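You operate a simulated robot arm through the tools that you are given. There is no shell and no other tool. Be economical: measure what you need, move in short steps, check, and stop when the job is done.

The job below is to be done with a simulated robot arm. You get a single attempt, and the scene is never put back.

## Task
Rub the green-ended roller clean on the ribbed block and put it back.
Fine: use the blue cloth with cleaner from the open green tin; put the cloth back. What is to be rubbed or washed off counts as gone when no trace of it is left.

Only the result counts: the job must be done as asked and must still hold three seconds after the hand-in. Knocking over, shifting, dropping, spilling or breaking anything else fails it. Flat cloth is picked up by pressing the open fingertips on it (5 to 10 N) and closing them slowly along it; thin cloth reads only 2 to 8 mm in the jaws.

## Robot
A 7-joint arm with a two-finger parallel gripper on a trunk, on a base that drives. Base frame: it is fixed to the floor where the robot stands at the start and does not move with it; the origin is under the middle of the robot, x ahead of it, y to its left, z up; the surface under the hand at the start is at about z = 0.88. Units: m, rad, N and s.
Its first joint turns from -2.897 to 2.897 rad. Places, roughly: folded blue cloth (11x7x3 cm) [0.6, -0.8, 0.9]; ribbed block top [0.6, -0.1, 0.9]. Payload 3.43 kg.
The TCP is the grasp point between the finger pads, 0.034 m short of the fingertips. In the tool frame z runs along the fingers and y along their closing line. Largest opening 0.128 m; finger width 0.024, thickness 0.012; the body of the gripper, 0.048 by 0.13 m, starts 0.096 m behind the TCP.
Orientation is told as [roll, pitch, yaw] about the base's x, y, z axes, in that order, counted from this pose: with the fingers straight down and closing along the base's y, the tool's x points along the base's -x, its y along +y and its z along -z.

## Interface
- The arm moves only by the tool servo_tool. Its argument "moves" is one flat list of numbers, 7 for each row, row after row: the finger opening in m, from 0 to 0.128, then the shift along the tool's x, y, z in m, then the turn, a rotation vector about the tool's x, y, z in degrees. In form: [hand, tx, ty, tz, wx, wy, wz, hand, tx, ty, tz, wx, wy, wz, ...]. A call has 1 to 10 rows; each row is the pose to reach, as a shift and turn from the pose commanded when the call began, along the tool's axes at that moment. Rows are played at 5 a second. More than 0.05 m and 0.15 rad between two rows, or a gripper value outside its range, and nothing of the call is played. A pose out of reach is approached as far as the arm can. The call stops where the force on the tool passes 40 N (or 10 N more than at its start, if that is more) or the arm is blocked; 0.2 s more then pass. Each finger travels about 0.153 m/s and halts on what it meets, pressing with about 24 N; the grip force reading is that of the motor and also rises with nothing between the fingers. The clock runs only during rows and for 0.2 s after the last one: add rows that repeat a pose to give the fingers time. The reply holds the time, the measured pose of the TCP, the force on the tool along the base axes, the opening and the grip force, in the units named above and with some noise, with the torque about the TCP (base axes, N m) and any sound that the robot's microphone picked up.
- Cameras (640 x 400 px; columns grow to the right, rows downward): "scene" is now at [0.1751, 0.1682, 1.3751]; the picture's right is [-0.67, -0.74, 0.01], its down [-0.37, 0.33, -0.87] and it looks along [0.64, -0.59, -0.50] (base axes); focal length 260 px, centre (320, 200). "wrist" rides on the gripper at [0.076, -0.011, -0.16] in the tool frame; the picture's right is [0.15, 0.99, 0.00], its down [-0.88, 0.13, -0.46] and it looks along [-0.45, 0.07, 0.89] (tool axes); focal length 234 px, centre (320, 200). There is no depth. A picture from a camera that has moved, and an enlarged one, comes with that camera's place and axes in the base frame and with its lens.
- camera(camera): a new picture of that camera. It takes no simulated time.
- roll_base(legs): drives the robot by 1 to 6 legs, each [ahead, turn to the left] in m and rad, along the robot's own axes; the way and the turn of a leg run together, so that a leg with both is an arc; at most 1.5 m and 3.142 rad a leg. The arm and the cameras ride along, it lands a little off, and it stops where it bumps. It gives what a move gives.
- pan_tilt(pan, tilt): turns the head with the scene camera to pan (to the left, within 2.094 rad either way) and tilt (down, from -0.506 to 1.204), counted from straight ahead of the robot. It gives what a move gives.
- close_up(camera, box): a new picture of the part [left, top, right, bottom] of that camera's present view, enlarged. It takes no simulated time.
- sign_off(): hands the job in; it is judged then, once.

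Work in short steps. Places have to be worked out from the pictures, the camera data and where the tool is seen: move nearer, look again, correct. Check each grasp and each placing, and mend what went wrong. You have 120 turns and 90 pictures in all, those below and enlarged ones among them. Open the gripper and draw the arm clear of the work before you hand the job in, unless the task says otherwise; then end with one line.

The tools are called after "Call:" by a JSON object that holds its "method" and its "body". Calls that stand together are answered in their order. servo_tool: Moves the arm, as the interface text tells. Its arguments: {"type":"object","properties":{"moves":{"type":"array","items":{"type":"number"}}},"required":["moves"]} The other tools are called the same way: roll_base (legs) drives the base; pan_tilt (pan, tilt) turns the head that bears the scene camera; camera (camera) takes a picture; close_up (camera, box) takes an enlarged picture of a part of a camera's view; sign_off () hands the job in.

At the start:

```text
clock: 0.0
tool_pos: [0.4576, -0.3603, 1.1666]
tcp_rot: [-0.002, 0.002, 0.002]
force: [-0.4, -0.4, -0.5]
ft_torque: [0.01, 0.0, 0.0]
gripper_width: 0.128
grasp_force: 0.0
robot x, y, heading: [0.0022, -0.0032, -0.0]
head pan, tilt: [-0.738, 0.511]
```

scene: 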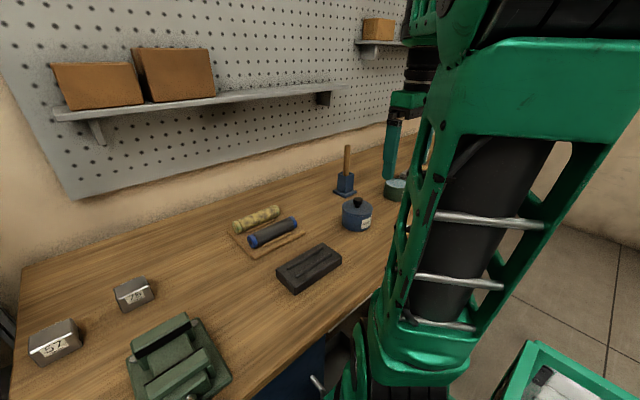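
wrist: 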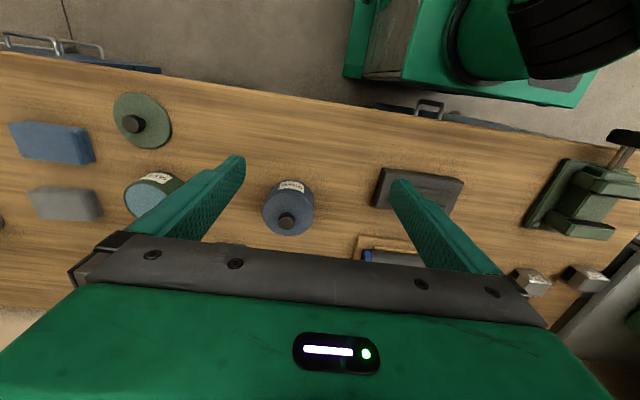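

The wrist view shows cloths, an open green tin with its lid beside it, a closed blue tin, the dark ribbed block and the roller tray. I'll enlarge both views for details.

Call:
{"method": "close_up", "body": {"camera": "scene", "box": [200, 130, 420, 300]}}

Call:
{"method": "close_up", "body": {"camera": "wrist", "box": [0, 80, 330, 280]}}

```text
2.35 times, centred on (310, 215) of scene
camera zoom: at [0.1751, 0.1682, 1.3751], right [-0.67, -0.74, 0.01], down [-0.37, 0.33, -0.87], along [0.64, -0.59, -0.5], focal length 612 px, centre (344, 165)
```

zoom: 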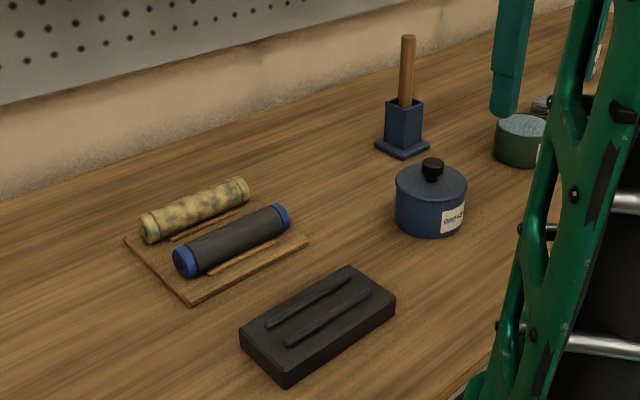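

```text
1.94 times, centred on (165, 180) of wrist
camera zoom: at [0.382, -0.372, 1.3252], right [-0.15, 0.99, 0.0], down [0.88, 0.13, 0.45], along [0.45, 0.07, -0.89], focal length 454 px, centre (621, 239)
```

zoom: 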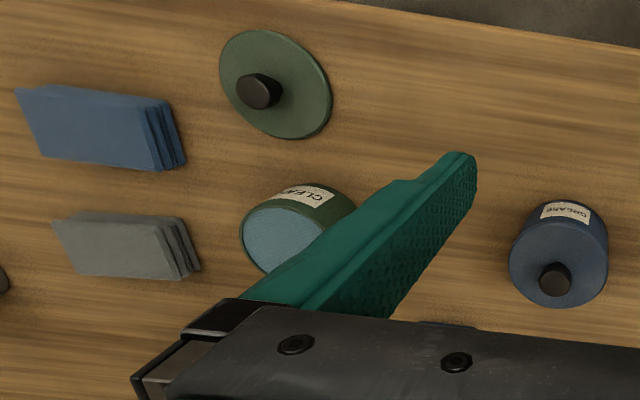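

I'll look to the right and down to see what's on the floor before driving.

Call:
{"method": "pan_tilt", "body": {"pan": -1.3, "tilt": 0.8}}

Call:
{"method": "camera", "body": {"camera": "scene"}}

```text
clock: 1.0
tool_pos: [0.4433, -0.3596, 1.1712]
tcp_rot: [0.0, -0.012, 0.001]
force: [0.7, -0.4, 0.0]
ft_torque: [0.01, -0.04, 0.02]
gripper_width: 0.128
grasp_force: 0.0
robot x, y, heading: [-0.0021, -0.0057, 0.001]
head pan, tilt: [-1.3, 0.799]
```

```text
85 pictures are left
camera scene: at [0.1294, 0.1515, 1.351], right [-0.96, -0.27, 0.01], down [-0.2, 0.69, -0.69], along [0.18, -0.67, -0.72], focal length 260 px, centre (320, 200)
```

scene: 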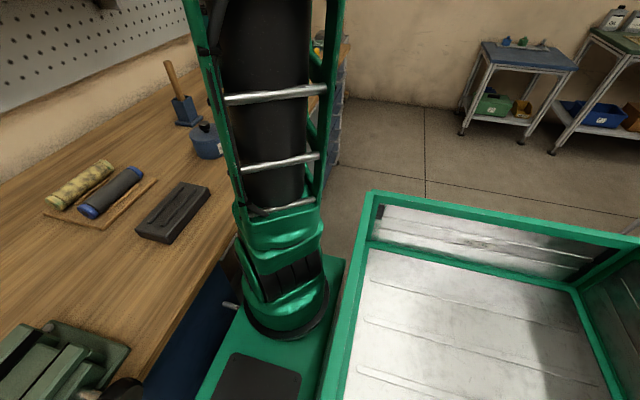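

The green tray is the robot's own deck. I plan to back up, shift right about 0.4 m and come forward, so that everything is in reach from one stand; first I check behind.

Call:
{"method": "pan_tilt", "body": {"pan": -2.09, "tilt": 0.5}}

Call:
{"method": "camera", "body": {"camera": "scene"}}

Call:
{"method": "pan_tilt", "body": {"pan": 2.09, "tilt": 0.5}}

Call:
{"method": "camera", "body": {"camera": "scene"}}

```text
clock: 2.1
tool_pos: [0.4429, -0.3605, 1.1706]
tcp_rot: [-0.001, -0.014, 0.003]
force: [-0.2, -0.5, -0.2]
ft_torque: [0.02, 0.01, 0.0]
gripper_width: 0.128
grasp_force: 0.0
robot x, y, heading: [-0.0015, -0.0072, 0.005]
head pan, tilt: [-2.089, 0.499]
```

```text
84 pictures are left
camera scene: at [0.0631, 0.1502, 1.3778], right [-0.87, 0.49, 0.01], down [0.22, 0.42, -0.88], along [-0.44, -0.76, -0.47], focal length 260 px, centre (320, 200)
```

scene: 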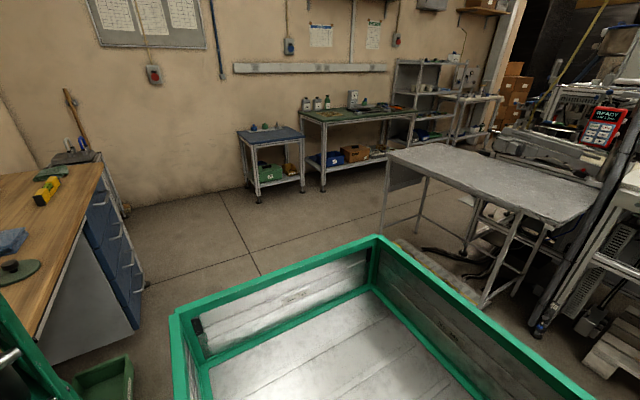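

```text
clock: 5.5
tool_pos: [0.4437, -0.362, 1.1705]
tcp_rot: [0.001, -0.013, 0.003]
force: [-0.8, -0.6, -0.5]
ft_torque: [0.02, -0.02, 0.02]
gripper_width: 0.1279
grasp_force: 0.1
robot x, y, heading: [0.0004, -0.0059, -0.001]
head pan, tilt: [2.089, 0.499]
```

```text
83 pictures are left
camera scene: at [0.0631, 0.3083, 1.3778], right [0.87, 0.5, -0.01], down [0.23, -0.42, -0.88], along [-0.44, 0.76, -0.47], focal length 260 px, centre (320, 200)
```

scene: 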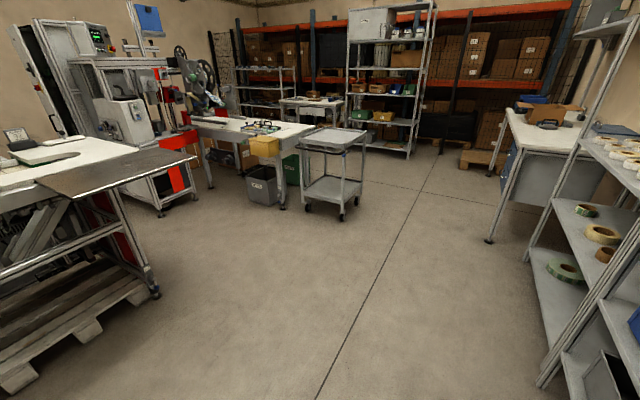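

Obstacles behind are about 1.2 m back; there's room to back off 0.35 m. I drive back and turn right in place first, then check.

Call:
{"method": "roll_base", "body": {"legs": [[-0.35, 0], [0, -1.571]]}}

Call:
{"method": "roll_base", "body": {"legs": [[0.38, 0], [0, 1.571]]}}

Call:
{"method": "pan_tilt", "body": {"pan": -0.1, "tilt": 0.6}}

Call:
{"method": "camera", "body": {"camera": "scene"}}

```text
clock: 12.1
tool_pos: [-0.6976, -0.4545, 1.1705]
tcp_rot: [0.0, -0.013, -1.556]
force: [0.2, -0.9, 0.2]
ft_torque: [-0.02, -0.01, 0.02]
gripper_width: 0.1281
grasp_force: 0.1
robot x, y, heading: [-0.331, -0.0065, -1.559]
head pan, tilt: [2.089, 0.499]
```

```text
clock: 18.9
tool_pos: [0.1109, -0.7478, 1.176]
tcp_rot: [0.0, -0.025, 0.024]
force: [-0.1, -0.2, 0.3]
ft_torque: [0.01, 0.02, 0.01]
gripper_width: 0.1281
grasp_force: 0.0
robot x, y, heading: [-0.3246, -0.4016, 0.021]
head pan, tilt: [2.089, 0.499]
```

```text
clock: 20.9
tool_pos: [0.0966, -0.7481, 1.1813]
tcp_rot: [-0.001, -0.036, 0.023]
force: [0.0, 0.5, 0.8]
ft_torque: [-0.01, 0.01, 0.02]
gripper_width: 0.1279
grasp_force: 0.1
robot x, y, heading: [-0.3236, -0.4064, 0.022]
head pan, tilt: [-0.099, 0.6]
```

```text
82 pictures are left
camera scene: at [-0.1352, -0.1729, 1.3669], right [-0.08, -1.0, 0.0], down [-0.57, 0.04, -0.82], along [0.81, -0.06, -0.58], focal length 260 px, centre (320, 200)
```

scene: 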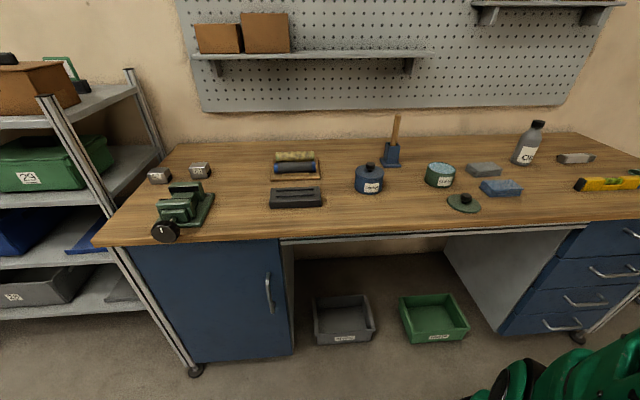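

Excellent overview. I enlarge the two areas for positions.

Call:
{"method": "close_up", "body": {"camera": "scene", "box": [240, 130, 400, 230]}}

Call:
{"method": "close_up", "body": {"camera": "scene", "box": [380, 130, 540, 230]}}

Call:
{"method": "close_up", "body": {"camera": "scene", "box": [300, 280, 480, 360]}}

```text
4.00 times, centred on (320, 180) of scene
camera zoom: at [-0.1352, -0.1729, 1.3669], right [-0.08, -1.0, 0.0], down [-0.57, 0.04, -0.82], along [0.81, -0.06, -0.58], focal length 1041 px, centre (320, 280)
```

zoom: 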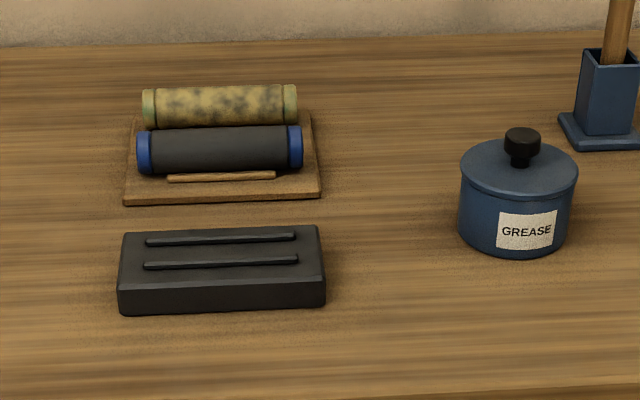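

```text
4.00 times, centred on (460, 180) of scene
camera zoom: at [-0.1352, -0.1729, 1.3669], right [-0.08, -1.0, 0.0], down [-0.57, 0.04, -0.82], along [0.81, -0.06, -0.58], focal length 1041 px, centre (-240, 280)
```

zoom: 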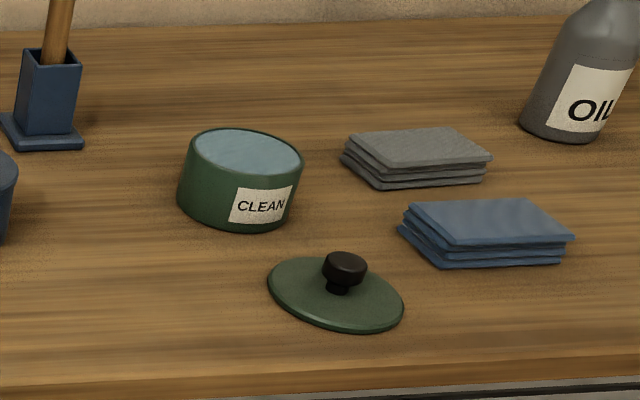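

```text
3.56 times, centred on (390, 320) of scene
camera zoom: at [-0.1352, -0.1729, 1.3669], right [-0.08, -1.0, 0.0], down [-0.57, 0.04, -0.82], along [0.81, -0.06, -0.58], focal length 925 px, centre (71, -227)
```

zoom: 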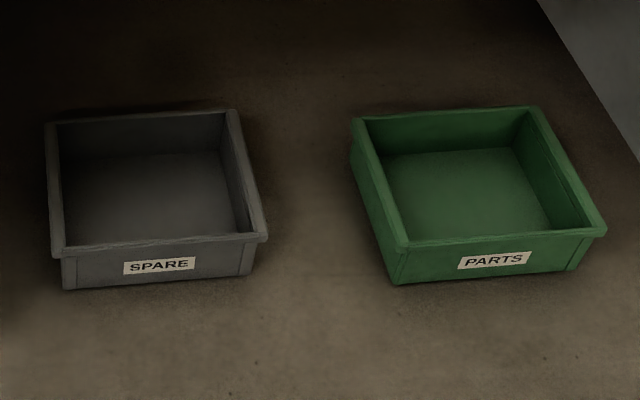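

Green roller ≈ (0.80, -0.14), ribbed block ≈ (0.545, -0.145), tin ≈ (0.62, -0.65), blue cloth ≈ (0.54, -0.83). Drive forward to the bench, a bit short of the original distance.

Call:
{"method": "roll_base", "body": {"legs": [[0.3, -0.02]]}}

Call:
{"method": "pan_tilt", "body": {"pan": -0.3, "tilt": 0.75}}

Call:
{"method": "camera", "body": {"camera": "scene"}}

Call:
{"method": "camera", "body": {"camera": "wrist"}}

```text
clock: 23.0
tool_pos: [0.3918, -0.7533, 1.1807]
tcp_rot: [0.0, -0.035, 0.004]
force: [-0.6, -0.6, 0.2]
ft_torque: [0.0, 0.03, 0.02]
gripper_width: 0.128
grasp_force: 0.1
robot x, y, heading: [-0.0206, -0.403, -0.005]
head pan, tilt: [-0.099, 0.6]
```

```text
clock: 23.7
tool_pos: [0.3762, -0.753, 1.1868]
tcp_rot: [0.0, -0.05, 0.003]
force: [-0.8, -0.2, -0.5]
ft_torque: [0.0, 0.03, 0.0]
gripper_width: 0.1284
grasp_force: 0.1
robot x, y, heading: [-0.0232, -0.401, 0.001]
head pan, tilt: [-0.3, 0.75]
```

```text
78 pictures are left
camera scene: at [0.1637, -0.1891, 1.3542], right [-0.29, -0.96, 0.0], down [-0.66, 0.2, -0.72], along [0.69, -0.22, -0.69], focal length 260 px, centre (320, 200)
```

scene: 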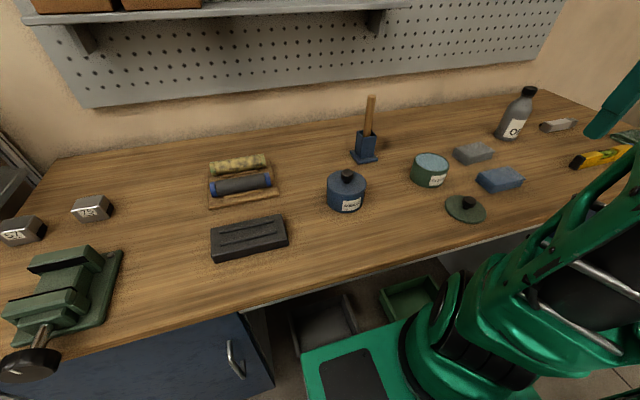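

```text
77 pictures are left
camera wrist: at [0.2928, -0.7644, 1.3424], right [-0.15, 0.99, -0.01], down [0.86, 0.13, 0.5], along [0.49, 0.07, -0.87], focal length 234 px, centre (320, 200)
```

wrist: 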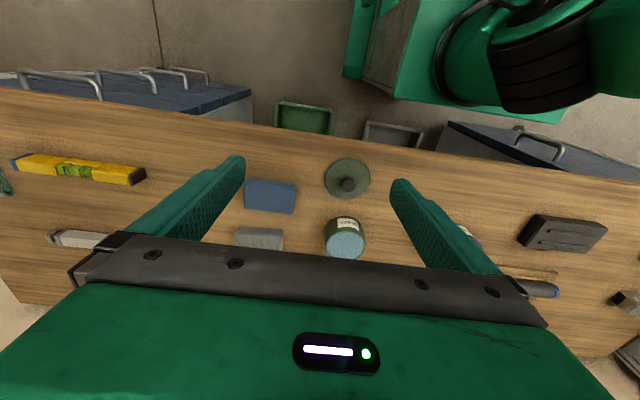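

Both views agree: cloth at (0.54, -0.833), long axis along y. I move over it and level the tool.

Call:
{"method": "servo_tool", "body": {"moves": [0.1, -0.032, -0.0164, 0.022, 0, 0.6, 0, 0.1, -0.064, -0.0328, 0.044, 0, 1.2, 0, 0.1, -0.096, -0.0492, 0.066, 0, 1.8, 0, 0.1, -0.128, -0.0656, 0.088, 0, 2.4, 0, 0.1, -0.159, -0.082, 0.11, 0, 2.86, 0, 0.1, -0.159, -0.082, 0.11, 0, 2.86, 0]}}

```text
clock: 25.1
tool_pos: [0.5411, -0.8346, 1.0842]
tcp_rot: [0.001, 0.0, 0.003]
force: [-0.9, 0.6, -0.4]
ft_torque: [0.0, -0.02, 0.0]
gripper_width: 0.1002
grasp_force: 0.0
robot x, y, heading: [-0.0217, -0.3985, 0.001]
head pan, tilt: [-0.3, 0.75]
```

Now rotate the tool by +90° of yaw (plus the cloth's small 3°), so the fingers close along x.

Call:
{"method": "servo_tool", "body": {"moves": [0.1, 0, 0, 0, 0, 0, -8.5, 0.1, 0, 0, 0, 0, 0, -17, 0.1, 0, 0, 0, 0, 0, -25.5, 0.1, 0, 0, 0, 0, 0, -34, 0.1, 0, 0, 0, 0, 0, -42.5, 0.1, 0, 0, 0, 0, 0, -51, 0.1, 0, 0, 0, 0, 0, -59.5, 0.1, 0, 0, 0, 0, 0, -68, 0.1, 0, 0, 0, 0, 0, -76.5, 0.1, 0, 0, 0, 0, 0, -85]}}

Call:
{"method": "servo_tool", "body": {"moves": [0.1, 0, 0, 0, 0, 0, -5, 0.1, 0, 0, 0, 0, 0, -8, 0.1, 0, 0, 0, 0, 0, -8]}}

Call:
{"method": "camera", "body": {"camera": "wrist"}}

Call:
{"method": "camera", "body": {"camera": "scene"}}

```text
clock: 27.3
tool_pos: [0.5416, -0.8353, 1.0861]
tcp_rot: [0.001, 0.0, 1.488]
force: [0.2, -0.5, 0.1]
ft_torque: [-0.01, 0.01, 0.02]
gripper_width: 0.1002
grasp_force: 0.0
robot x, y, heading: [-0.0213, -0.3984, -0.002]
head pan, tilt: [-0.3, 0.75]
```

```text
clock: 28.1
tool_pos: [0.543, -0.8354, 1.0833]
tcp_rot: [0.0, -0.001, 1.626]
force: [-0.3, 0.1, 0.2]
ft_torque: [0.01, 0.0, -0.01]
gripper_width: 0.1002
grasp_force: 0.0
robot x, y, heading: [-0.0203, -0.4001, -0.001]
head pan, tilt: [-0.3, 0.75]
```

```text
76 pictures are left
camera wrist: at [0.5567, -0.9105, 1.2443], right [-0.98, -0.2, 0.0], down [-0.18, 0.87, 0.46], along [-0.09, 0.45, -0.89], focal length 234 px, centre (320, 200)
```

wrist: 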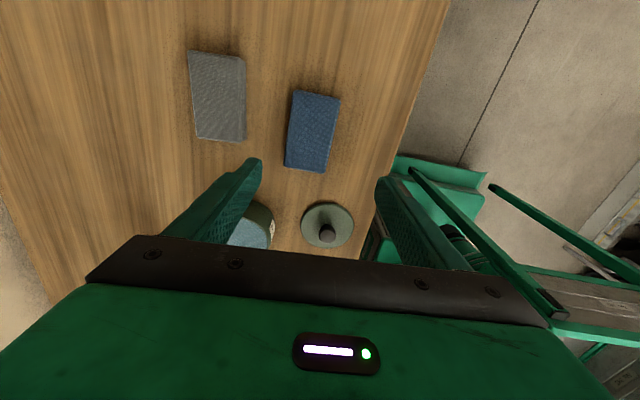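

```text
75 pictures are left
camera scene: at [0.1637, -0.1891, 1.3542], right [-0.3, -0.96, 0.0], down [-0.66, 0.2, -0.72], along [0.69, -0.22, -0.69], focal length 260 px, centre (320, 200)
```

scene: 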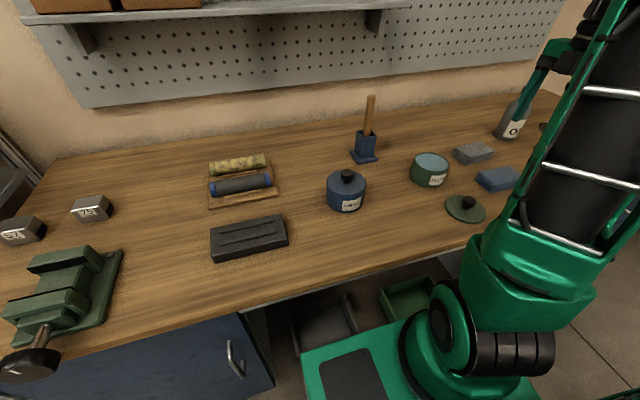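

This closer view puts the cloth at ≈(0.556, -0.844), yaw about 0.04. I shift there, go down to 0.98 and check.

Call:
{"method": "servo_tool", "body": {"moves": [0.1, 0.004, -0.006, 0.035, 0, 0, 0.5, 0.1, 0.0087, -0.0126, 0.07, 0, 0, 0.9, 0.1, 0.0087, -0.0126, 0.103, 0, 0, 0.9, 0.1, 0.0087, -0.0126, 0.103, 0, 0, 0.9]}}

Call:
{"method": "camera", "body": {"camera": "wrist"}}

Call:
{"method": "close_up", "body": {"camera": "scene", "box": [380, 100, 560, 240]}}

```text
clock: 29.1
tool_pos: [0.5531, -0.8443, 0.9806]
tcp_rot: [0.0, -0.001, 1.61]
force: [-0.4, -0.1, 0.0]
ft_torque: [-0.02, -0.03, 0.0]
gripper_width: 0.1001
grasp_force: 0.1
robot x, y, heading: [-0.021, -0.3985, -0.003]
head pan, tilt: [-0.3, 0.75]
```

```text
74 pictures are left
camera wrist: at [0.5677, -0.9188, 1.1411], right [-0.98, -0.18, 0.0], down [-0.16, 0.87, 0.46], along [-0.08, 0.45, -0.89], focal length 234 px, centre (320, 200)
```

wrist: 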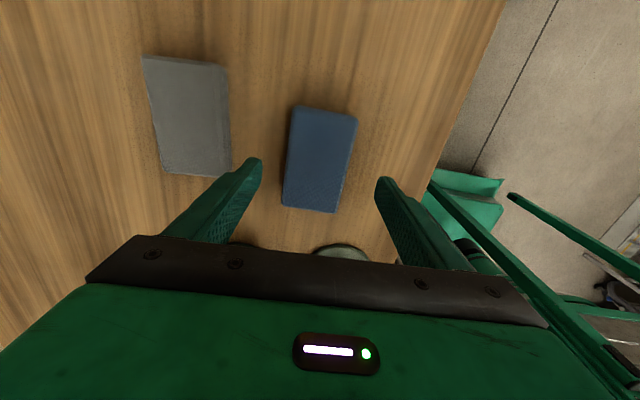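

```text
2.86 times, centred on (470, 170) of scene
camera zoom: at [0.1637, -0.1891, 1.3542], right [-0.3, -0.96, 0.0], down [-0.66, 0.2, -0.72], along [0.69, -0.22, -0.69], focal length 744 px, centre (-109, 286)
```

zoom: 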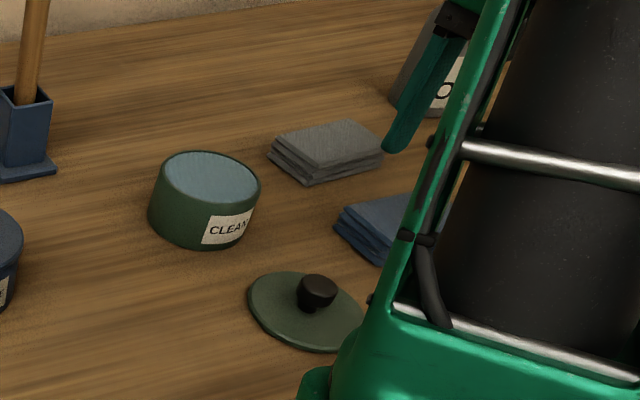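

Cloth centre ≈ (0.558, -0.841). I descend to tips about 6 mm above the table and close slowly across the 7 cm width.

Call:
{"method": "servo_tool", "body": {"moves": [0.1, -0.003, -0.005, 0.03, 0, 0, 1, 0.1, -0.003, -0.005, 0.06, 0, 0, 1, 0.1, -0.003, -0.005, 0.06, 0, 0, 1, 0.085, -0.003, -0.005, 0.06, 0, 0, 1, 0.075, -0.003, -0.005, 0.06, 0, 0, 1, 0.068, -0.003, -0.005, 0.06, 0, 0, 1, 0.062, -0.003, -0.005, 0.06, 0, 0, 1, 0.062, -0.003, -0.005, 0.06, 0, 0, 1]}}

Call:
{"method": "camera", "body": {"camera": "wrist"}}

```text
clock: 30.9
tool_pos: [0.5583, -0.8404, 0.9207]
tcp_rot: [0.0, 0.001, 1.595]
force: [0.2, 0.5, 0.3]
ft_torque: [0.0, -0.01, -0.02]
gripper_width: 0.0641
grasp_force: 24.5
robot x, y, heading: [-0.0242, -0.3976, 0.001]
head pan, tilt: [-0.3, 0.75]
```

```text
72 pictures are left
camera wrist: at [0.572, -0.9159, 1.0822], right [-0.99, -0.17, 0.0], down [-0.15, 0.88, 0.46], along [-0.08, 0.45, -0.89], focal length 234 px, centre (320, 200)
```

wrist: 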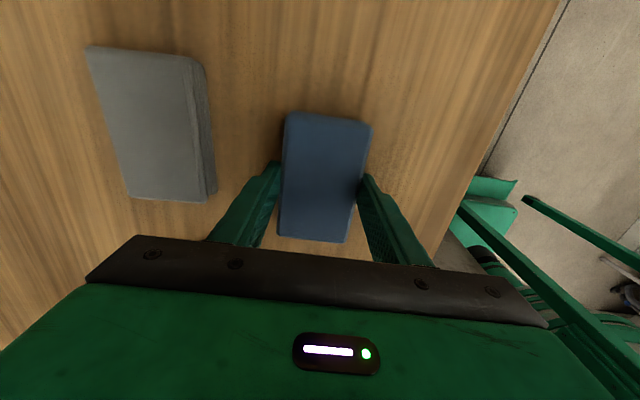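

The cloth grips firmly like a pad (0.064 m wide). But the roller must first be on the block, so I release it, rise, and go over to the roller.

Call:
{"method": "servo_tool", "body": {"moves": [0.1, 0, 0, 0, 0, 0, 0, 0.1, 0, 0, 0, 0, 0, 0, 0.1, 0, 0, -0.045, 0, 0, 0, 0.1, 0, 0, -0.09, 0, 0, 0, 0.1, 0, 0, -0.135, 0, 0, 0, 0.1, 0, 0, -0.18, 0, 0, 0, 0.1, -0.045, -0.015, -0.18, 0, 0, 0, 0.1, -0.09, -0.03, -0.18, 0, 0, 0, 0.1, -0.135, -0.045, -0.18, 0, 0, 0, 0.1, -0.18, -0.06, -0.18, 0, 0, 0.7]}}

Call:
{"method": "servo_tool", "body": {"moves": [0.1, -0.045, -0.015, 0, 0, 0, 0, 0.1, -0.09, -0.03, 0, 0, 0, 0, 0.1, -0.135, -0.045, 0, 0, 0, 0, 0.1, -0.18, -0.06, 0, 0, 0, 0, 0.1, -0.225, -0.08, 0, 0, 0, 0, 0.1, -0.27, -0.1, 0, 0, 0, 0, 0.1, -0.315, -0.12, 0, 0, 0, 0, 0.1, -0.36, -0.14, 0, 0, 0, 0, 0.1, -0.405, -0.16, 0, 0, 0, 0, 0.1, -0.45, -0.18, 0, 0, 0, 0]}}

Call:
{"method": "camera", "body": {"camera": "wrist"}}

Call:
{"method": "camera", "body": {"camera": "scene"}}

```text
clock: 33.1
tool_pos: [0.6168, -0.6588, 1.1021]
tcp_rot: [0.0, 0.001, 1.58]
force: [0.3, -0.1, 1.0]
ft_torque: [0.06, 0.0, -0.05]
gripper_width: 0.1
grasp_force: 0.0
robot x, y, heading: [-0.0237, -0.3987, 0.004]
head pan, tilt: [-0.3, 0.75]
```

```text
clock: 35.3
tool_pos: [0.7916, -0.2079, 1.1028]
tcp_rot: [-0.002, 0.0, 1.582]
force: [-0.7, -1.0, 1.3]
ft_torque: [0.08, -0.02, -0.03]
gripper_width: 0.0998
grasp_force: 0.2
robot x, y, heading: [-0.0226, -0.3989, -0.004]
head pan, tilt: [-0.3, 0.75]
```

```text
71 pictures are left
camera wrist: at [0.8026, -0.2835, 1.2618], right [-0.99, -0.16, 0.0], down [-0.14, 0.88, 0.46], along [-0.07, 0.45, -0.89], focal length 234 px, centre (320, 200)
```

wrist: 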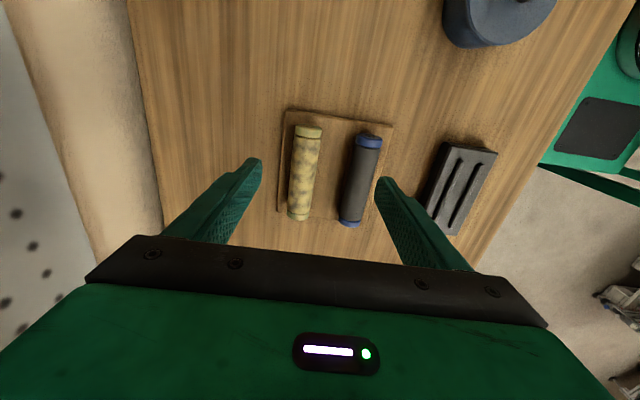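

```text
70 pictures are left
camera scene: at [0.1634, -0.1894, 1.3543], right [-0.3, -0.96, 0.0], down [-0.66, 0.2, -0.72], along [0.69, -0.22, -0.69], focal length 260 px, centre (320, 200)
```

scene: 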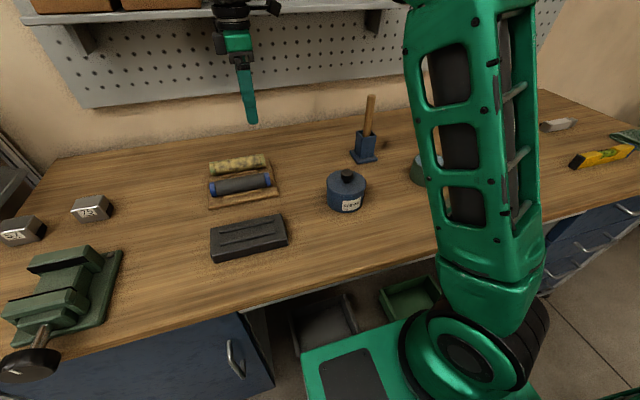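

Roller axis at x≈0.809, centred y≈-0.143. I move over it with a 0.075 opening and descend to 1.0 for a check.

Call:
{"method": "servo_tool", "body": {"moves": [0.075, -0.033, -0.009, 0.02, 0, 0, 0.5, 0.075, -0.065, -0.017, 0.05, 0, 0, 0.7, 0.075, -0.065, -0.017, 0.09, 0, 0, 0.7, 0.075, -0.065, -0.017, 0.11, 0, 0, 0.7, 0.075, -0.065, -0.017, 0.11, 0, 0, 0.7]}}

Call:
{"method": "camera", "body": {"camera": "wrist"}}

Call:
{"method": "close_up", "body": {"camera": "scene", "box": [180, 90, 340, 220]}}

```text
clock: 36.5
tool_pos: [0.8067, -0.1417, 0.9904]
tcp_rot: [0.0, -0.001, 1.568]
force: [0.0, 0.2, -0.2]
ft_torque: [-0.02, 0.03, 0.01]
gripper_width: 0.0751
grasp_force: 0.1
robot x, y, heading: [-0.0221, -0.4016, -0.005]
head pan, tilt: [-0.3, 0.75]
```

```text
69 pictures are left
camera wrist: at [0.818, -0.2179, 1.1509], right [-0.99, -0.14, 0.0], down [-0.13, 0.88, 0.46], along [-0.07, 0.45, -0.89], focal length 234 px, centre (320, 200)
```

wrist: 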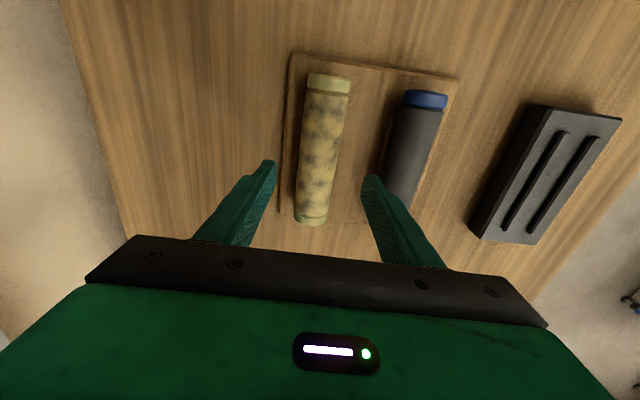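

```text
3.08 times, centred on (260, 155) of scene
camera zoom: at [0.1638, -0.1891, 1.3542], right [-0.3, -0.96, 0.0], down [-0.66, 0.2, -0.72], along [0.69, -0.22, -0.69], focal length 801 px, centre (505, 338)
```

zoom: 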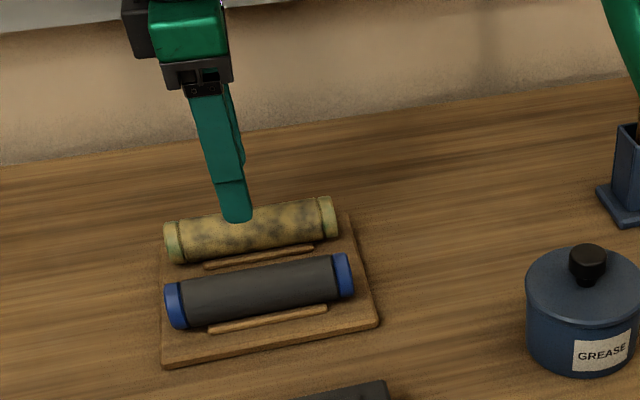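

Aligned. I descend to TCP 0.936 and close on the roller's middle.

Call:
{"method": "servo_tool", "body": {"moves": [0.075, 0.004, -0.002, 0.03, 0, 0, 0, 0.075, 0.004, -0.002, 0.045, 0, 0, 0, 0.075, 0.004, -0.002, 0.055, 0, 0, 0, 0.075, 0.004, -0.002, 0.055, 0, 0, 0, 0.06, 0.004, -0.002, 0.055, 0, 0, 0, 0.05, 0.004, -0.002, 0.055, 0, 0, 0, 0.04, 0.004, -0.002, 0.055, 0, 0, 0, 0.03, 0.004, -0.002, 0.055, 0, 0, 0, 0.03, 0.004, -0.002, 0.055, 0, 0, 0]}}

Call:
{"method": "close_up", "body": {"camera": "scene", "box": [180, 90, 340, 220]}}

```text
clock: 38.5
tool_pos: [0.8091, -0.1459, 0.9363]
tcp_rot: [0.0, 0.001, 1.569]
force: [2.9, 1.0, -0.7]
ft_torque: [-0.07, -0.1, 0.09]
gripper_width: 0.0382
grasp_force: 24.2
robot x, y, heading: [-0.0236, -0.4002, -0.003]
head pan, tilt: [-0.3, 0.75]
```

```text
3.08 times, centred on (260, 155) of scene
camera zoom: at [0.1639, -0.1891, 1.3541], right [-0.3, -0.96, 0.0], down [-0.66, 0.2, -0.72], along [0.69, -0.22, -0.69], focal length 801 px, centre (505, 338)
```

zoom: 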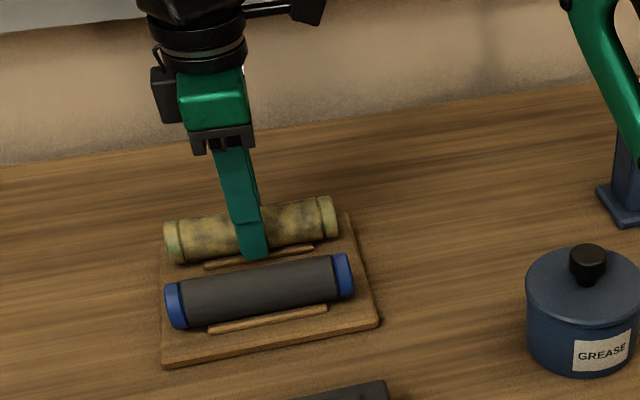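

Gripped at 0.038 m (roller diameter). Lift and carry over the block.

Call:
{"method": "servo_tool", "body": {"moves": [0.03, 0, 0, -0.03, 0, 0, 0, 0.03, 0, 0, -0.06, 0, 0, 0, 0.03, 0, 0, -0.1, 0, 0, 0, 0.03, 0, 0.045, -0.1, 0, 0, 0, 0.03, 0, 0.09, -0.1, 0, 0, 0, 0.03, 0, 0.135, -0.1, 0, 0, 0, 0.03, 0, 0.18, -0.1, 0, 0, 0, 0.03, 0, 0.22, -0.1, 0, 0, 0, 0.03, 0, 0.22, -0.1, 0, 0, 0]}}

Call:
{"method": "camera", "body": {"camera": "wrist"}}

Call:
{"method": "camera", "body": {"camera": "scene"}}

```text
clock: 40.5
tool_pos: [0.5897, -0.1457, 1.0358]
tcp_rot: [0.001, 0.001, 1.569]
force: [0.3, -0.1, -0.4]
ft_torque: [0.01, 0.05, 0.0]
gripper_width: 0.03
grasp_force: 0.1
robot x, y, heading: [-0.0236, -0.4014, 0.0]
head pan, tilt: [-0.3, 0.75]
```

```text
66 pictures are left
camera wrist: at [0.6005, -0.2214, 1.1958], right [-0.99, -0.14, 0.0], down [-0.13, 0.88, 0.46], along [-0.07, 0.45, -0.89], focal length 234 px, centre (320, 200)
```

wrist: 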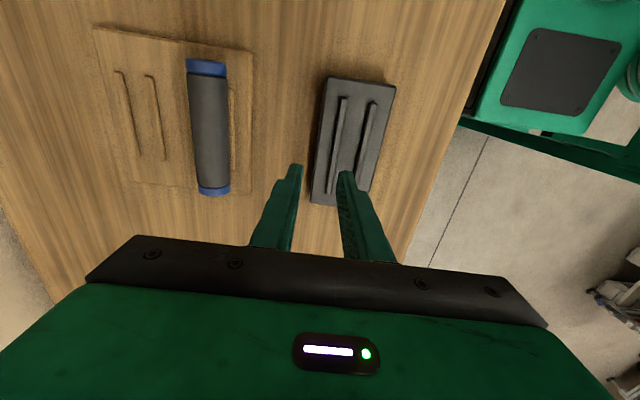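

```text
65 pictures are left
camera scene: at [0.1637, -0.1891, 1.3541], right [-0.3, -0.96, 0.0], down [-0.66, 0.2, -0.72], along [0.69, -0.22, -0.69], focal length 260 px, centre (320, 200)
```

scene: 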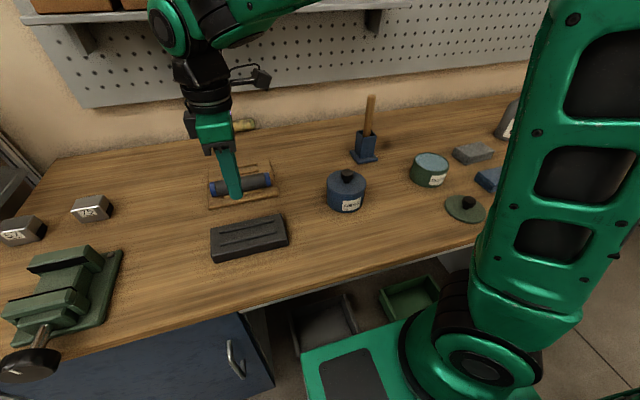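

The roller slipped out of the grip; something green/yellow lies further back. I look closely.

Call:
{"method": "close_up", "body": {"camera": "scene", "box": [160, 80, 320, 220]}}

Call:
{"method": "servo_tool", "body": {"moves": [0.075, 0, 0, -0.03, 0, 0, 0, 0.075, 0, -0.04, -0.06, 0, 0, 0, 0.075, 0, -0.08, -0.06, 0, 0, 0, 0.075, 0, -0.12, -0.06, 0, 0, 0, 0.075, 0, -0.16, -0.06, 0, 0, 0, 0.075, 0, -0.2, -0.06, 0, 0, 0]}}

Call:
{"method": "camera", "body": {"camera": "wrist"}}

```text
2.86 times, centred on (240, 150) of scene
camera zoom: at [0.1637, -0.1891, 1.3541], right [-0.3, -0.96, 0.0], down [-0.66, 0.2, -0.72], along [0.69, -0.22, -0.69], focal length 744 px, centre (549, 343)
```

zoom: 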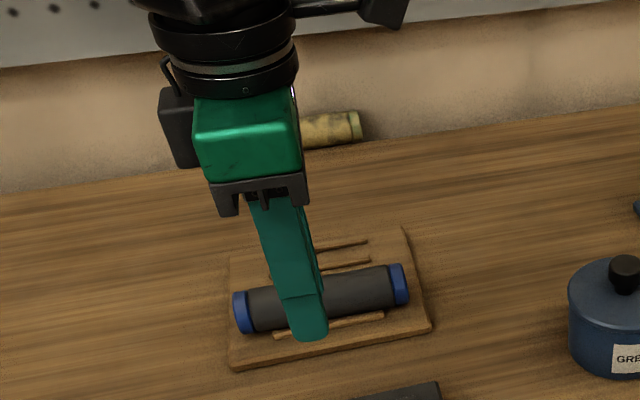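

```text
clock: 41.9
tool_pos: [0.7891, -0.1443, 1.0963]
tcp_rot: [-0.001, -0.001, 1.569]
force: [-0.2, -1.1, 1.7]
ft_torque: [-0.01, -0.06, 0.01]
gripper_width: 0.0749
grasp_force: 0.1
robot x, y, heading: [-0.025, -0.4003, 0.002]
head pan, tilt: [-0.3, 0.75]
```

```text
63 pictures are left
camera wrist: at [0.7997, -0.221, 1.2562], right [-0.99, -0.14, 0.0], down [-0.13, 0.88, 0.46], along [-0.07, 0.45, -0.89], focal length 234 px, centre (320, 200)
```

wrist: 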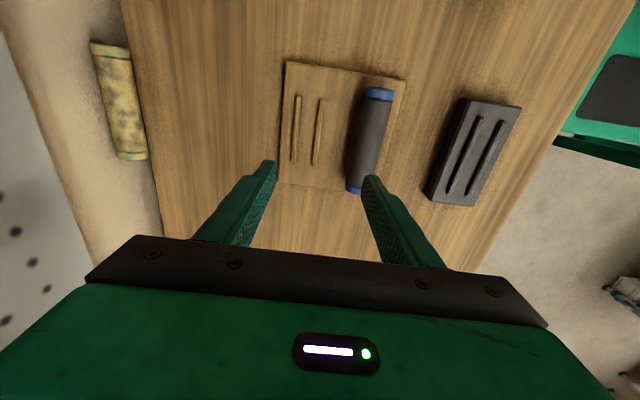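

The roller now rests at the bench's back edge against the wall. I look closer at how it sits before deciding how to recover it.

Call:
{"method": "close_up", "body": {"camera": "wrist", "box": [40, 0, 200, 240]}}

Call:
{"method": "pan_tilt", "body": {"pan": -0.05, "tilt": 0.5}}

Call:
{"method": "camera", "body": {"camera": "scene"}}

```text
1.67 times, centred on (120, 120) of wrist
camera zoom: at [0.7997, -0.221, 1.2562], right [-0.99, -0.14, 0.0], down [-0.13, 0.88, 0.46], along [-0.07, 0.45, -0.89], focal length 390 px, centre (653, 333)
```

zoom: 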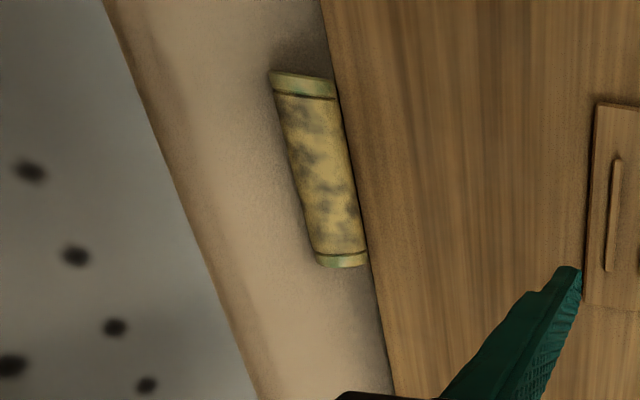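

```text
clock: 42.7
tool_pos: [0.7894, -0.145, 1.0958]
tcp_rot: [0.001, -0.001, 1.568]
force: [-0.3, 0.4, 0.0]
ft_torque: [-0.03, -0.01, -0.02]
gripper_width: 0.0751
grasp_force: 0.0
robot x, y, heading: [-0.0237, -0.3983, 0.002]
head pan, tilt: [-0.051, 0.499]
```

```text
61 pictures are left
camera scene: at [0.1758, -0.1692, 1.3759], right [-0.05, -1.0, 0.0], down [-0.49, 0.02, -0.87], along [0.87, -0.04, -0.49], focal length 260 px, centre (320, 200)
```

scene: 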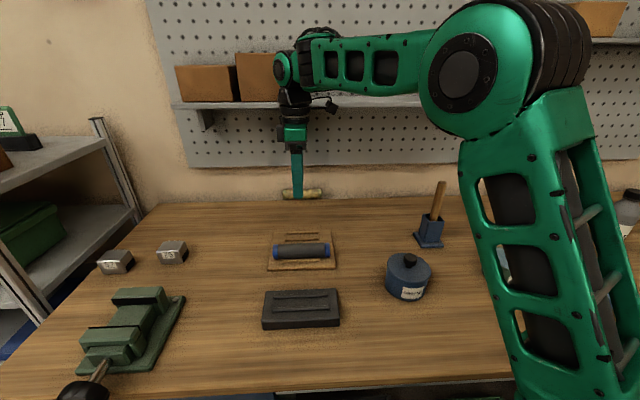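

The roller lies on the bench's back edge, touching the wall: axis about (1.07, -0.148, 0.898), too far for the arm from here. Blue roller and the rest are undisturbed. I drive the base over to y ≈ -0.15 to be square in front of it.

Call:
{"method": "roll_base", "body": {"legs": [[-0.35, 0], [0, 1.571], [0.25, 0], [0, -1.571]]}}

```text
clock: 55.1
tool_pos: [0.4357, 0.1189, 1.0951]
tcp_rot: [0.001, 0.0, 1.584]
force: [1.0, 0.0, 0.1]
ft_torque: [0.01, 0.03, -0.03]
gripper_width: 0.0752
grasp_force: 0.1
robot x, y, heading: [-0.3709, -0.1378, 0.016]
head pan, tilt: [-0.051, 0.499]
```

Position is (-0.371, -0.138). Drive ahead to x ≈ 0.

Call:
{"method": "roll_base", "body": {"legs": [[0.37, -0.016]]}}

Call:
{"method": "camera", "body": {"camera": "scene"}}

```text
clock: 57.5
tool_pos: [0.7943, 0.1101, 1.1058]
tcp_rot: [-0.013, -0.001, 1.568]
force: [0.2, 0.1, 0.3]
ft_torque: [-0.03, 0.0, -0.03]
gripper_width: 0.0751
grasp_force: 0.0
robot x, y, heading: [-0.0043, -0.1323, -0.002]
head pan, tilt: [-0.051, 0.499]
```

```text
60 pictures are left
camera scene: at [0.1943, 0.0973, 1.3759], right [-0.05, -1.0, 0.0], down [-0.49, 0.02, -0.87], along [0.87, -0.05, -0.49], focal length 260 px, centre (320, 200)
```

scene: 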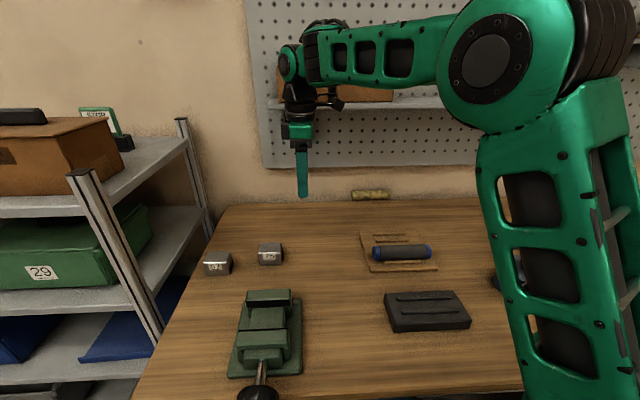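

Call:
{"method": "close_up", "body": {"camera": "scene", "box": [320, 160, 480, 260]}}

```text
4.00 times, centred on (400, 210) of scene
camera zoom: at [0.1943, 0.0973, 1.3759], right [-0.05, -1.0, 0.0], down [-0.49, 0.02, -0.87], along [0.87, -0.05, -0.49], focal length 1041 px, centre (0, 160)
```

zoom: 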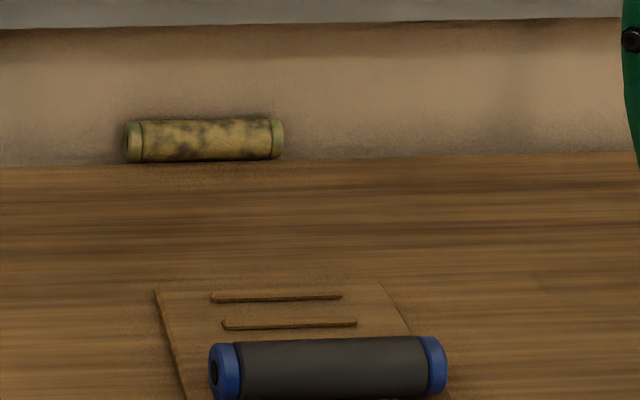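

The roller axis is at ≈(1.072, -0.15, 0.897). I'll hook it from above with a tilted hand (fingers pointing forward-down, spread along the roller) and roll it off the edge. First move in front and turn the yaw to 180°.

Call:
{"method": "servo_tool", "body": {"moves": [0.1, 0.045, 0.01, 0, 0, 0, 0, 0.1, 0.09, 0.02, 0, 0, 0, 0, 0.1, 0.135, 0.03, 0, 0, 0, 0, 0.1, 0.18, 0.04, 0, 0, 0, -4, 0.1, 0.225, 0.05, 0, 0, 0, -12, 0.1, 0.26, 0.06, 0, 0, 0, -20, 0.1, 0.26, 0.06, 0, 0, 0, -28, 0.1, 0.26, 0.06, 0, 0, 0, -36, 0.1, 0.26, 0.06, 0, 0, 0, -44, 0.1, 0.26, 0.06, 0, 0, 0, -52]}}

Call:
{"method": "servo_tool", "body": {"moves": [0.1, 0, 0, 0, 0, 0, -8, 0.1, 0, 0, 0, 0, 0, -16, 0.1, 0, 0, 0, 0, 0, -24, 0.1, 0, 0, 0, 0, 0, -32, 0.1, 0, 0, 0, 0, 0, -38, 0.1, 0, 0, 0, 0, 0, -38]}}

```text
clock: 59.7
tool_pos: [0.7207, -0.1507, 1.1137]
tcp_rot: [-0.014, 0.016, 2.478]
force: [1.3, 1.2, -0.1]
ft_torque: [-0.02, 0.01, 0.03]
gripper_width: 0.1
grasp_force: 0.0
robot x, y, heading: [-0.0042, -0.132, 0.0]
head pan, tilt: [-0.051, 0.499]
```

```text
clock: 61.1
tool_pos: [0.7195, -0.1498, 1.1129]
tcp_rot: [-0.001, 0.022, 3.139]
force: [-1.0, 1.3, 0.0]
ft_torque: [0.0, 0.0, 0.04]
gripper_width: 0.1
grasp_force: 0.1
robot x, y, heading: [-0.0065, -0.1342, -0.001]
head pan, tilt: [-0.051, 0.499]
```

Yaw is 180°. Now tilt the fingers forward by about 60°.

Call:
{"method": "servo_tool", "body": {"moves": [0.1, 0, 0, 0, 0, 7.7, 0, 0.1, 0, 0, 0, 0, 15.4, 0, 0.1, 0, 0, 0, 0, 23.1, 0, 0.1, 0, 0, 0, 0, 30.8, 0, 0.1, 0, 0, 0, 0, 38.5, 0, 0.1, 0, 0, 0, 0, 46.2, 0, 0.1, 0, 0, 0, 0, 53.9, 0, 0.1, 0, 0, 0, 0, 61.3, 0, 0.1, 0, 0, 0, 0, 61.3, 0]}}

Call:
{"method": "camera", "body": {"camera": "scene"}}

Call:
{"method": "camera", "body": {"camera": "wrist"}}

```text
clock: 63.1
tool_pos: [0.6695, -0.3694, 1.1387]
tcp_rot: [-0.098, 1.124, 2.568]
force: [-14.5, -25.5, 7.2]
ft_torque: [1.48, 0.02, 2.78]
gripper_width: 0.1002
grasp_force: 0.1
out of reach, approached as far as the arm can: row 1, 2, 8
robot x, y, heading: [-0.0046, -0.1337, 0.003]
head pan, tilt: [-0.051, 0.499]
stopped in row 9: the force on the tool passed its limit at 60 N (the readings are from after the stop); the commanded pose is now the measured one
```

```text
58 pictures are left
camera scene: at [0.1795, 0.075, 1.4315], right [-0.33, -0.94, 0.0], down [0.08, -0.03, -1.0], along [0.94, -0.33, 0.09], focal length 260 px, centre (320, 200)
```

scene: 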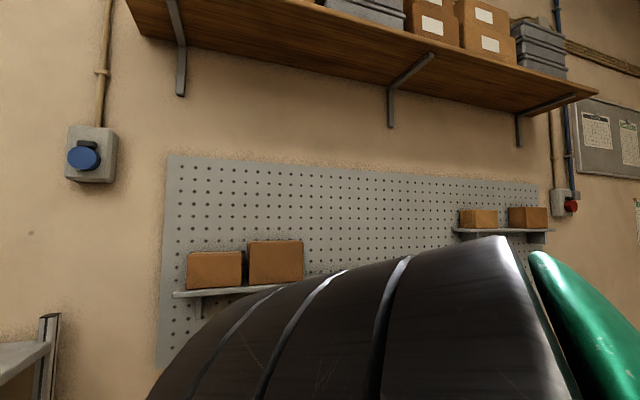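

```text
57 pictures are left
camera wrist: at [0.5736, -0.3122, 1.2778], right [-0.41, -0.91, 0.09], down [-0.75, 0.27, -0.6], along [0.53, -0.31, -0.79], focal length 234 px, centre (320, 200)
```

wrist: 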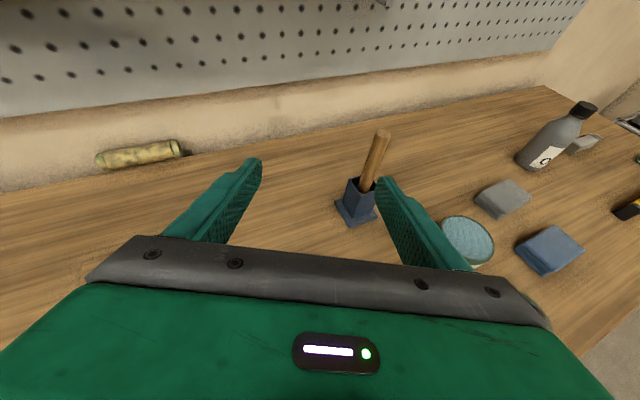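

The arm's elbow swung round into the head: this wrist orientation is at a joint limit. I back out by undoing the tilt, in small steps.

Call:
{"method": "servo_tool", "body": {"moves": [0.1, 0, 0, 0, 0, -6, 0, 0.1, 0, 0, 0, 0, -12, 0, 0.1, 0, 0, 0, 0, -18, 0, 0.1, 0, 0, 0, 0, -25, 0]}}

Call:
{"method": "camera", "body": {"camera": "scene"}}

```text
clock: 64.1
tool_pos: [0.6764, -0.3465, 1.1446]
tcp_rot: [-0.068, 0.701, 2.673]
force: [0.0, 0.7, -0.8]
ft_torque: [-0.02, 0.03, -0.01]
gripper_width: 0.0999
grasp_force: 0.0
robot x, y, heading: [-0.0011, -0.1335, 0.003]
head pan, tilt: [-0.051, 0.499]
```

```text
56 pictures are left
camera scene: at [0.1943, 0.0975, 1.376], right [-0.05, -1.0, 0.0], down [-0.49, 0.02, -0.87], along [0.87, -0.04, -0.49], focal length 260 px, centre (320, 200)
```

scene: 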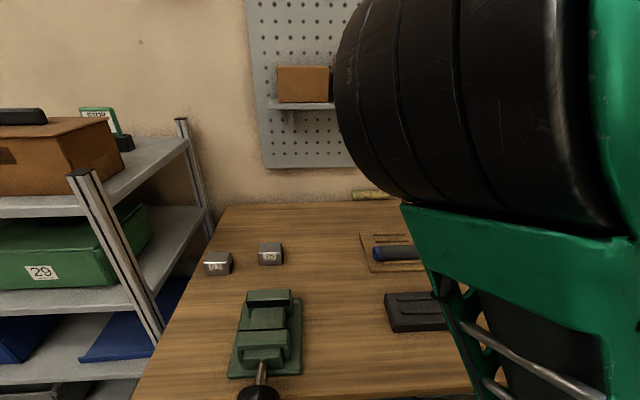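

Clear of the head again. Continue undoing the tilt.

Call:
{"method": "servo_tool", "body": {"moves": [0.1, 0, 0, 0, 0, -8, 0, 0.1, 0, 0, 0, 0, -16, 0, 0.1, 0, 0, 0, 0, -24, 0, 0.1, 0, 0, 0, 0, -32, 0, 0.1, 0, 0, 0, 0, -39, 0, 0.1, 0, 0, 0, 0, -39, 0]}}

```text
clock: 65.5
tool_pos: [0.6806, -0.3502, 1.1463]
tcp_rot: [-0.057, 0.015, 2.715]
force: [0.3, 0.8, -0.7]
ft_torque: [-0.04, 0.09, 0.0]
gripper_width: 0.0997
grasp_force: 0.1
robot x, y, heading: [-0.0046, -0.1361, 0.002]
head pan, tilt: [-0.051, 0.499]
```

Level again. Turn the yaw back to 0, where the wrist is mid-range.

Call:
{"method": "servo_tool", "body": {"moves": [0.1, 0, 0, 0, 0, 0, 7.8, 0.1, 0, 0, 0, 0, 0, 15.6, 0.1, 0, 0, 0, 0, 0, 23.4, 0.1, 0, 0, 0, 0, 0, 31.2, 0.1, 0, 0, 0, 0, 0, 39, 0.1, 0, 0, 0, 0, 0, 46.8, 0.1, 0, 0, 0, 0, 0, 54.6, 0.1, 0, 0, 0, 0, 0, 62.4, 0.1, 0, 0, 0, 0, 0, 70.2, 0.1, 0, 0, 0, 0, 0, 78]}}

Call:
{"method": "servo_tool", "body": {"moves": [0.1, 0, 0, 0, 0, 0, 7.8, 0.1, 0, 0, 0, 0, 0, 15.6, 0.1, 0, 0, 0, 0, 0, 23.4, 0.1, 0, 0, 0, 0, 0, 31.2, 0.1, 0, 0, 0, 0, 0, 39, 0.1, 0, 0, 0, 0, 0, 46.8, 0.1, 0, 0, 0, 0, 0, 54.6, 0.1, 0, 0, 0, 0, 0, 62.4, 0.1, 0, 0, 0, 0, 0, 70.2, 0.1, 0, 0, 0, 0, 0, 77]}}

Call:
{"method": "camera", "body": {"camera": "scene"}}

```text
clock: 67.7
tool_pos: [0.6819, -0.3482, 1.1456]
tcp_rot: [-0.027, -0.052, 1.355]
force: [-0.3, -0.6, 0.8]
ft_torque: [-0.02, 0.04, -0.03]
gripper_width: 0.1001
grasp_force: 0.1
robot x, y, heading: [-0.008, -0.1316, 0.003]
head pan, tilt: [-0.051, 0.499]
```

```text
clock: 69.9
tool_pos: [0.6775, -0.3472, 1.1454]
tcp_rot: [0.039, -0.041, 0.008]
force: [-0.6, -0.5, -0.3]
ft_torque: [-0.06, 0.02, 0.05]
gripper_width: 0.1001
grasp_force: 0.0
robot x, y, heading: [-0.0012, -0.1359, -0.0]
head pan, tilt: [-0.051, 0.499]
```

```text
55 pictures are left
camera scene: at [0.1945, 0.0974, 1.376], right [-0.05, -1.0, 0.0], down [-0.49, 0.02, -0.87], along [0.87, -0.04, -0.49], focal length 260 px, centre (320, 200)
```

scene: 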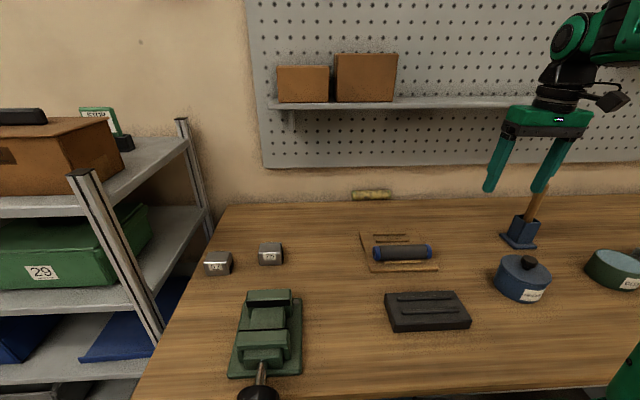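

Now move back to y ≈ -0.15 while tilting the fingers forward gradually (30° first).

Call:
{"method": "servo_tool", "body": {"moves": [0.1, 0.006, 0.04, 0, 1, 0, 0, 0.1, 0.012, 0.08, 0, 2.2, 0, 0, 0.1, 0.018, 0.12, 0, 2.2, 0, 0, 0.1, 0.024, 0.16, 0, 2.2, 0, 0, 0.1, 0.03, 0.197, 0, 2.2, -6, 0, 0.1, 0.03, 0.197, 0, 2.2, -13, 0, 0.1, 0.03, 0.197, 0, 2.2, -20, 0, 0.1, 0.03, 0.197, 0, 2.2, -27, 0, 0.1, 0.03, 0.197, 0, 2.2, -27, 0]}}

Call:
{"method": "camera", "body": {"camera": "scene"}}

```text
clock: 71.9
tool_pos: [0.6448, -0.1511, 1.1509]
tcp_rot: [0.001, -0.512, 0.002]
force: [0.1, 1.0, -0.4]
ft_torque: [-0.04, 0.04, 0.01]
gripper_width: 0.0997
grasp_force: 0.0
robot x, y, heading: [-0.0051, -0.136, -0.0]
head pan, tilt: [-0.051, 0.499]
```

```text
54 pictures are left
camera scene: at [0.1945, 0.0974, 1.376], right [-0.05, -1.0, 0.0], down [-0.49, 0.02, -0.87], along [0.87, -0.04, -0.49], focal length 260 px, centre (320, 200)
```

scene: 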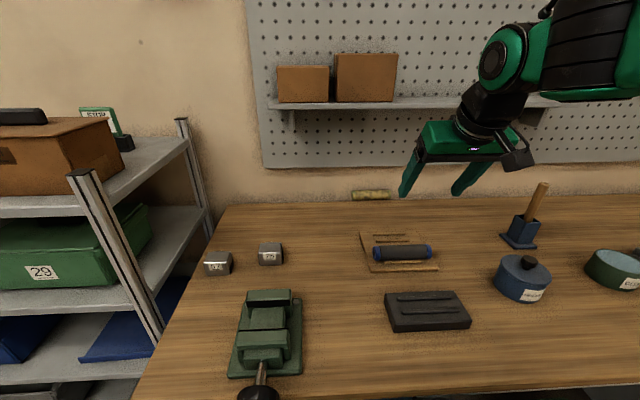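

Good, this configuration works. Tilt on to 60°.

Call:
{"method": "servo_tool", "body": {"moves": [0.1, 0, 0, 0, 0, -8, 0, 0.1, 0, 0, 0, 0, -16, 0, 0.1, 0, 0, 0, 0, -24, 0, 0.1, 0, 0, 0, 0, -30.7, 0, 0.1, 0, 0, 0, 0, -30.7, 0]}}

```text
clock: 73.1
tool_pos: [0.6445, -0.1504, 1.1508]
tcp_rot: [0.006, -1.05, -0.001]
force: [-0.2, 0.4, 0.0]
ft_torque: [0.02, 0.03, -0.01]
gripper_width: 0.1002
grasp_force: 0.0
robot x, y, heading: [-0.0107, -0.1341, -0.004]
head pan, tilt: [-0.051, 0.499]
```

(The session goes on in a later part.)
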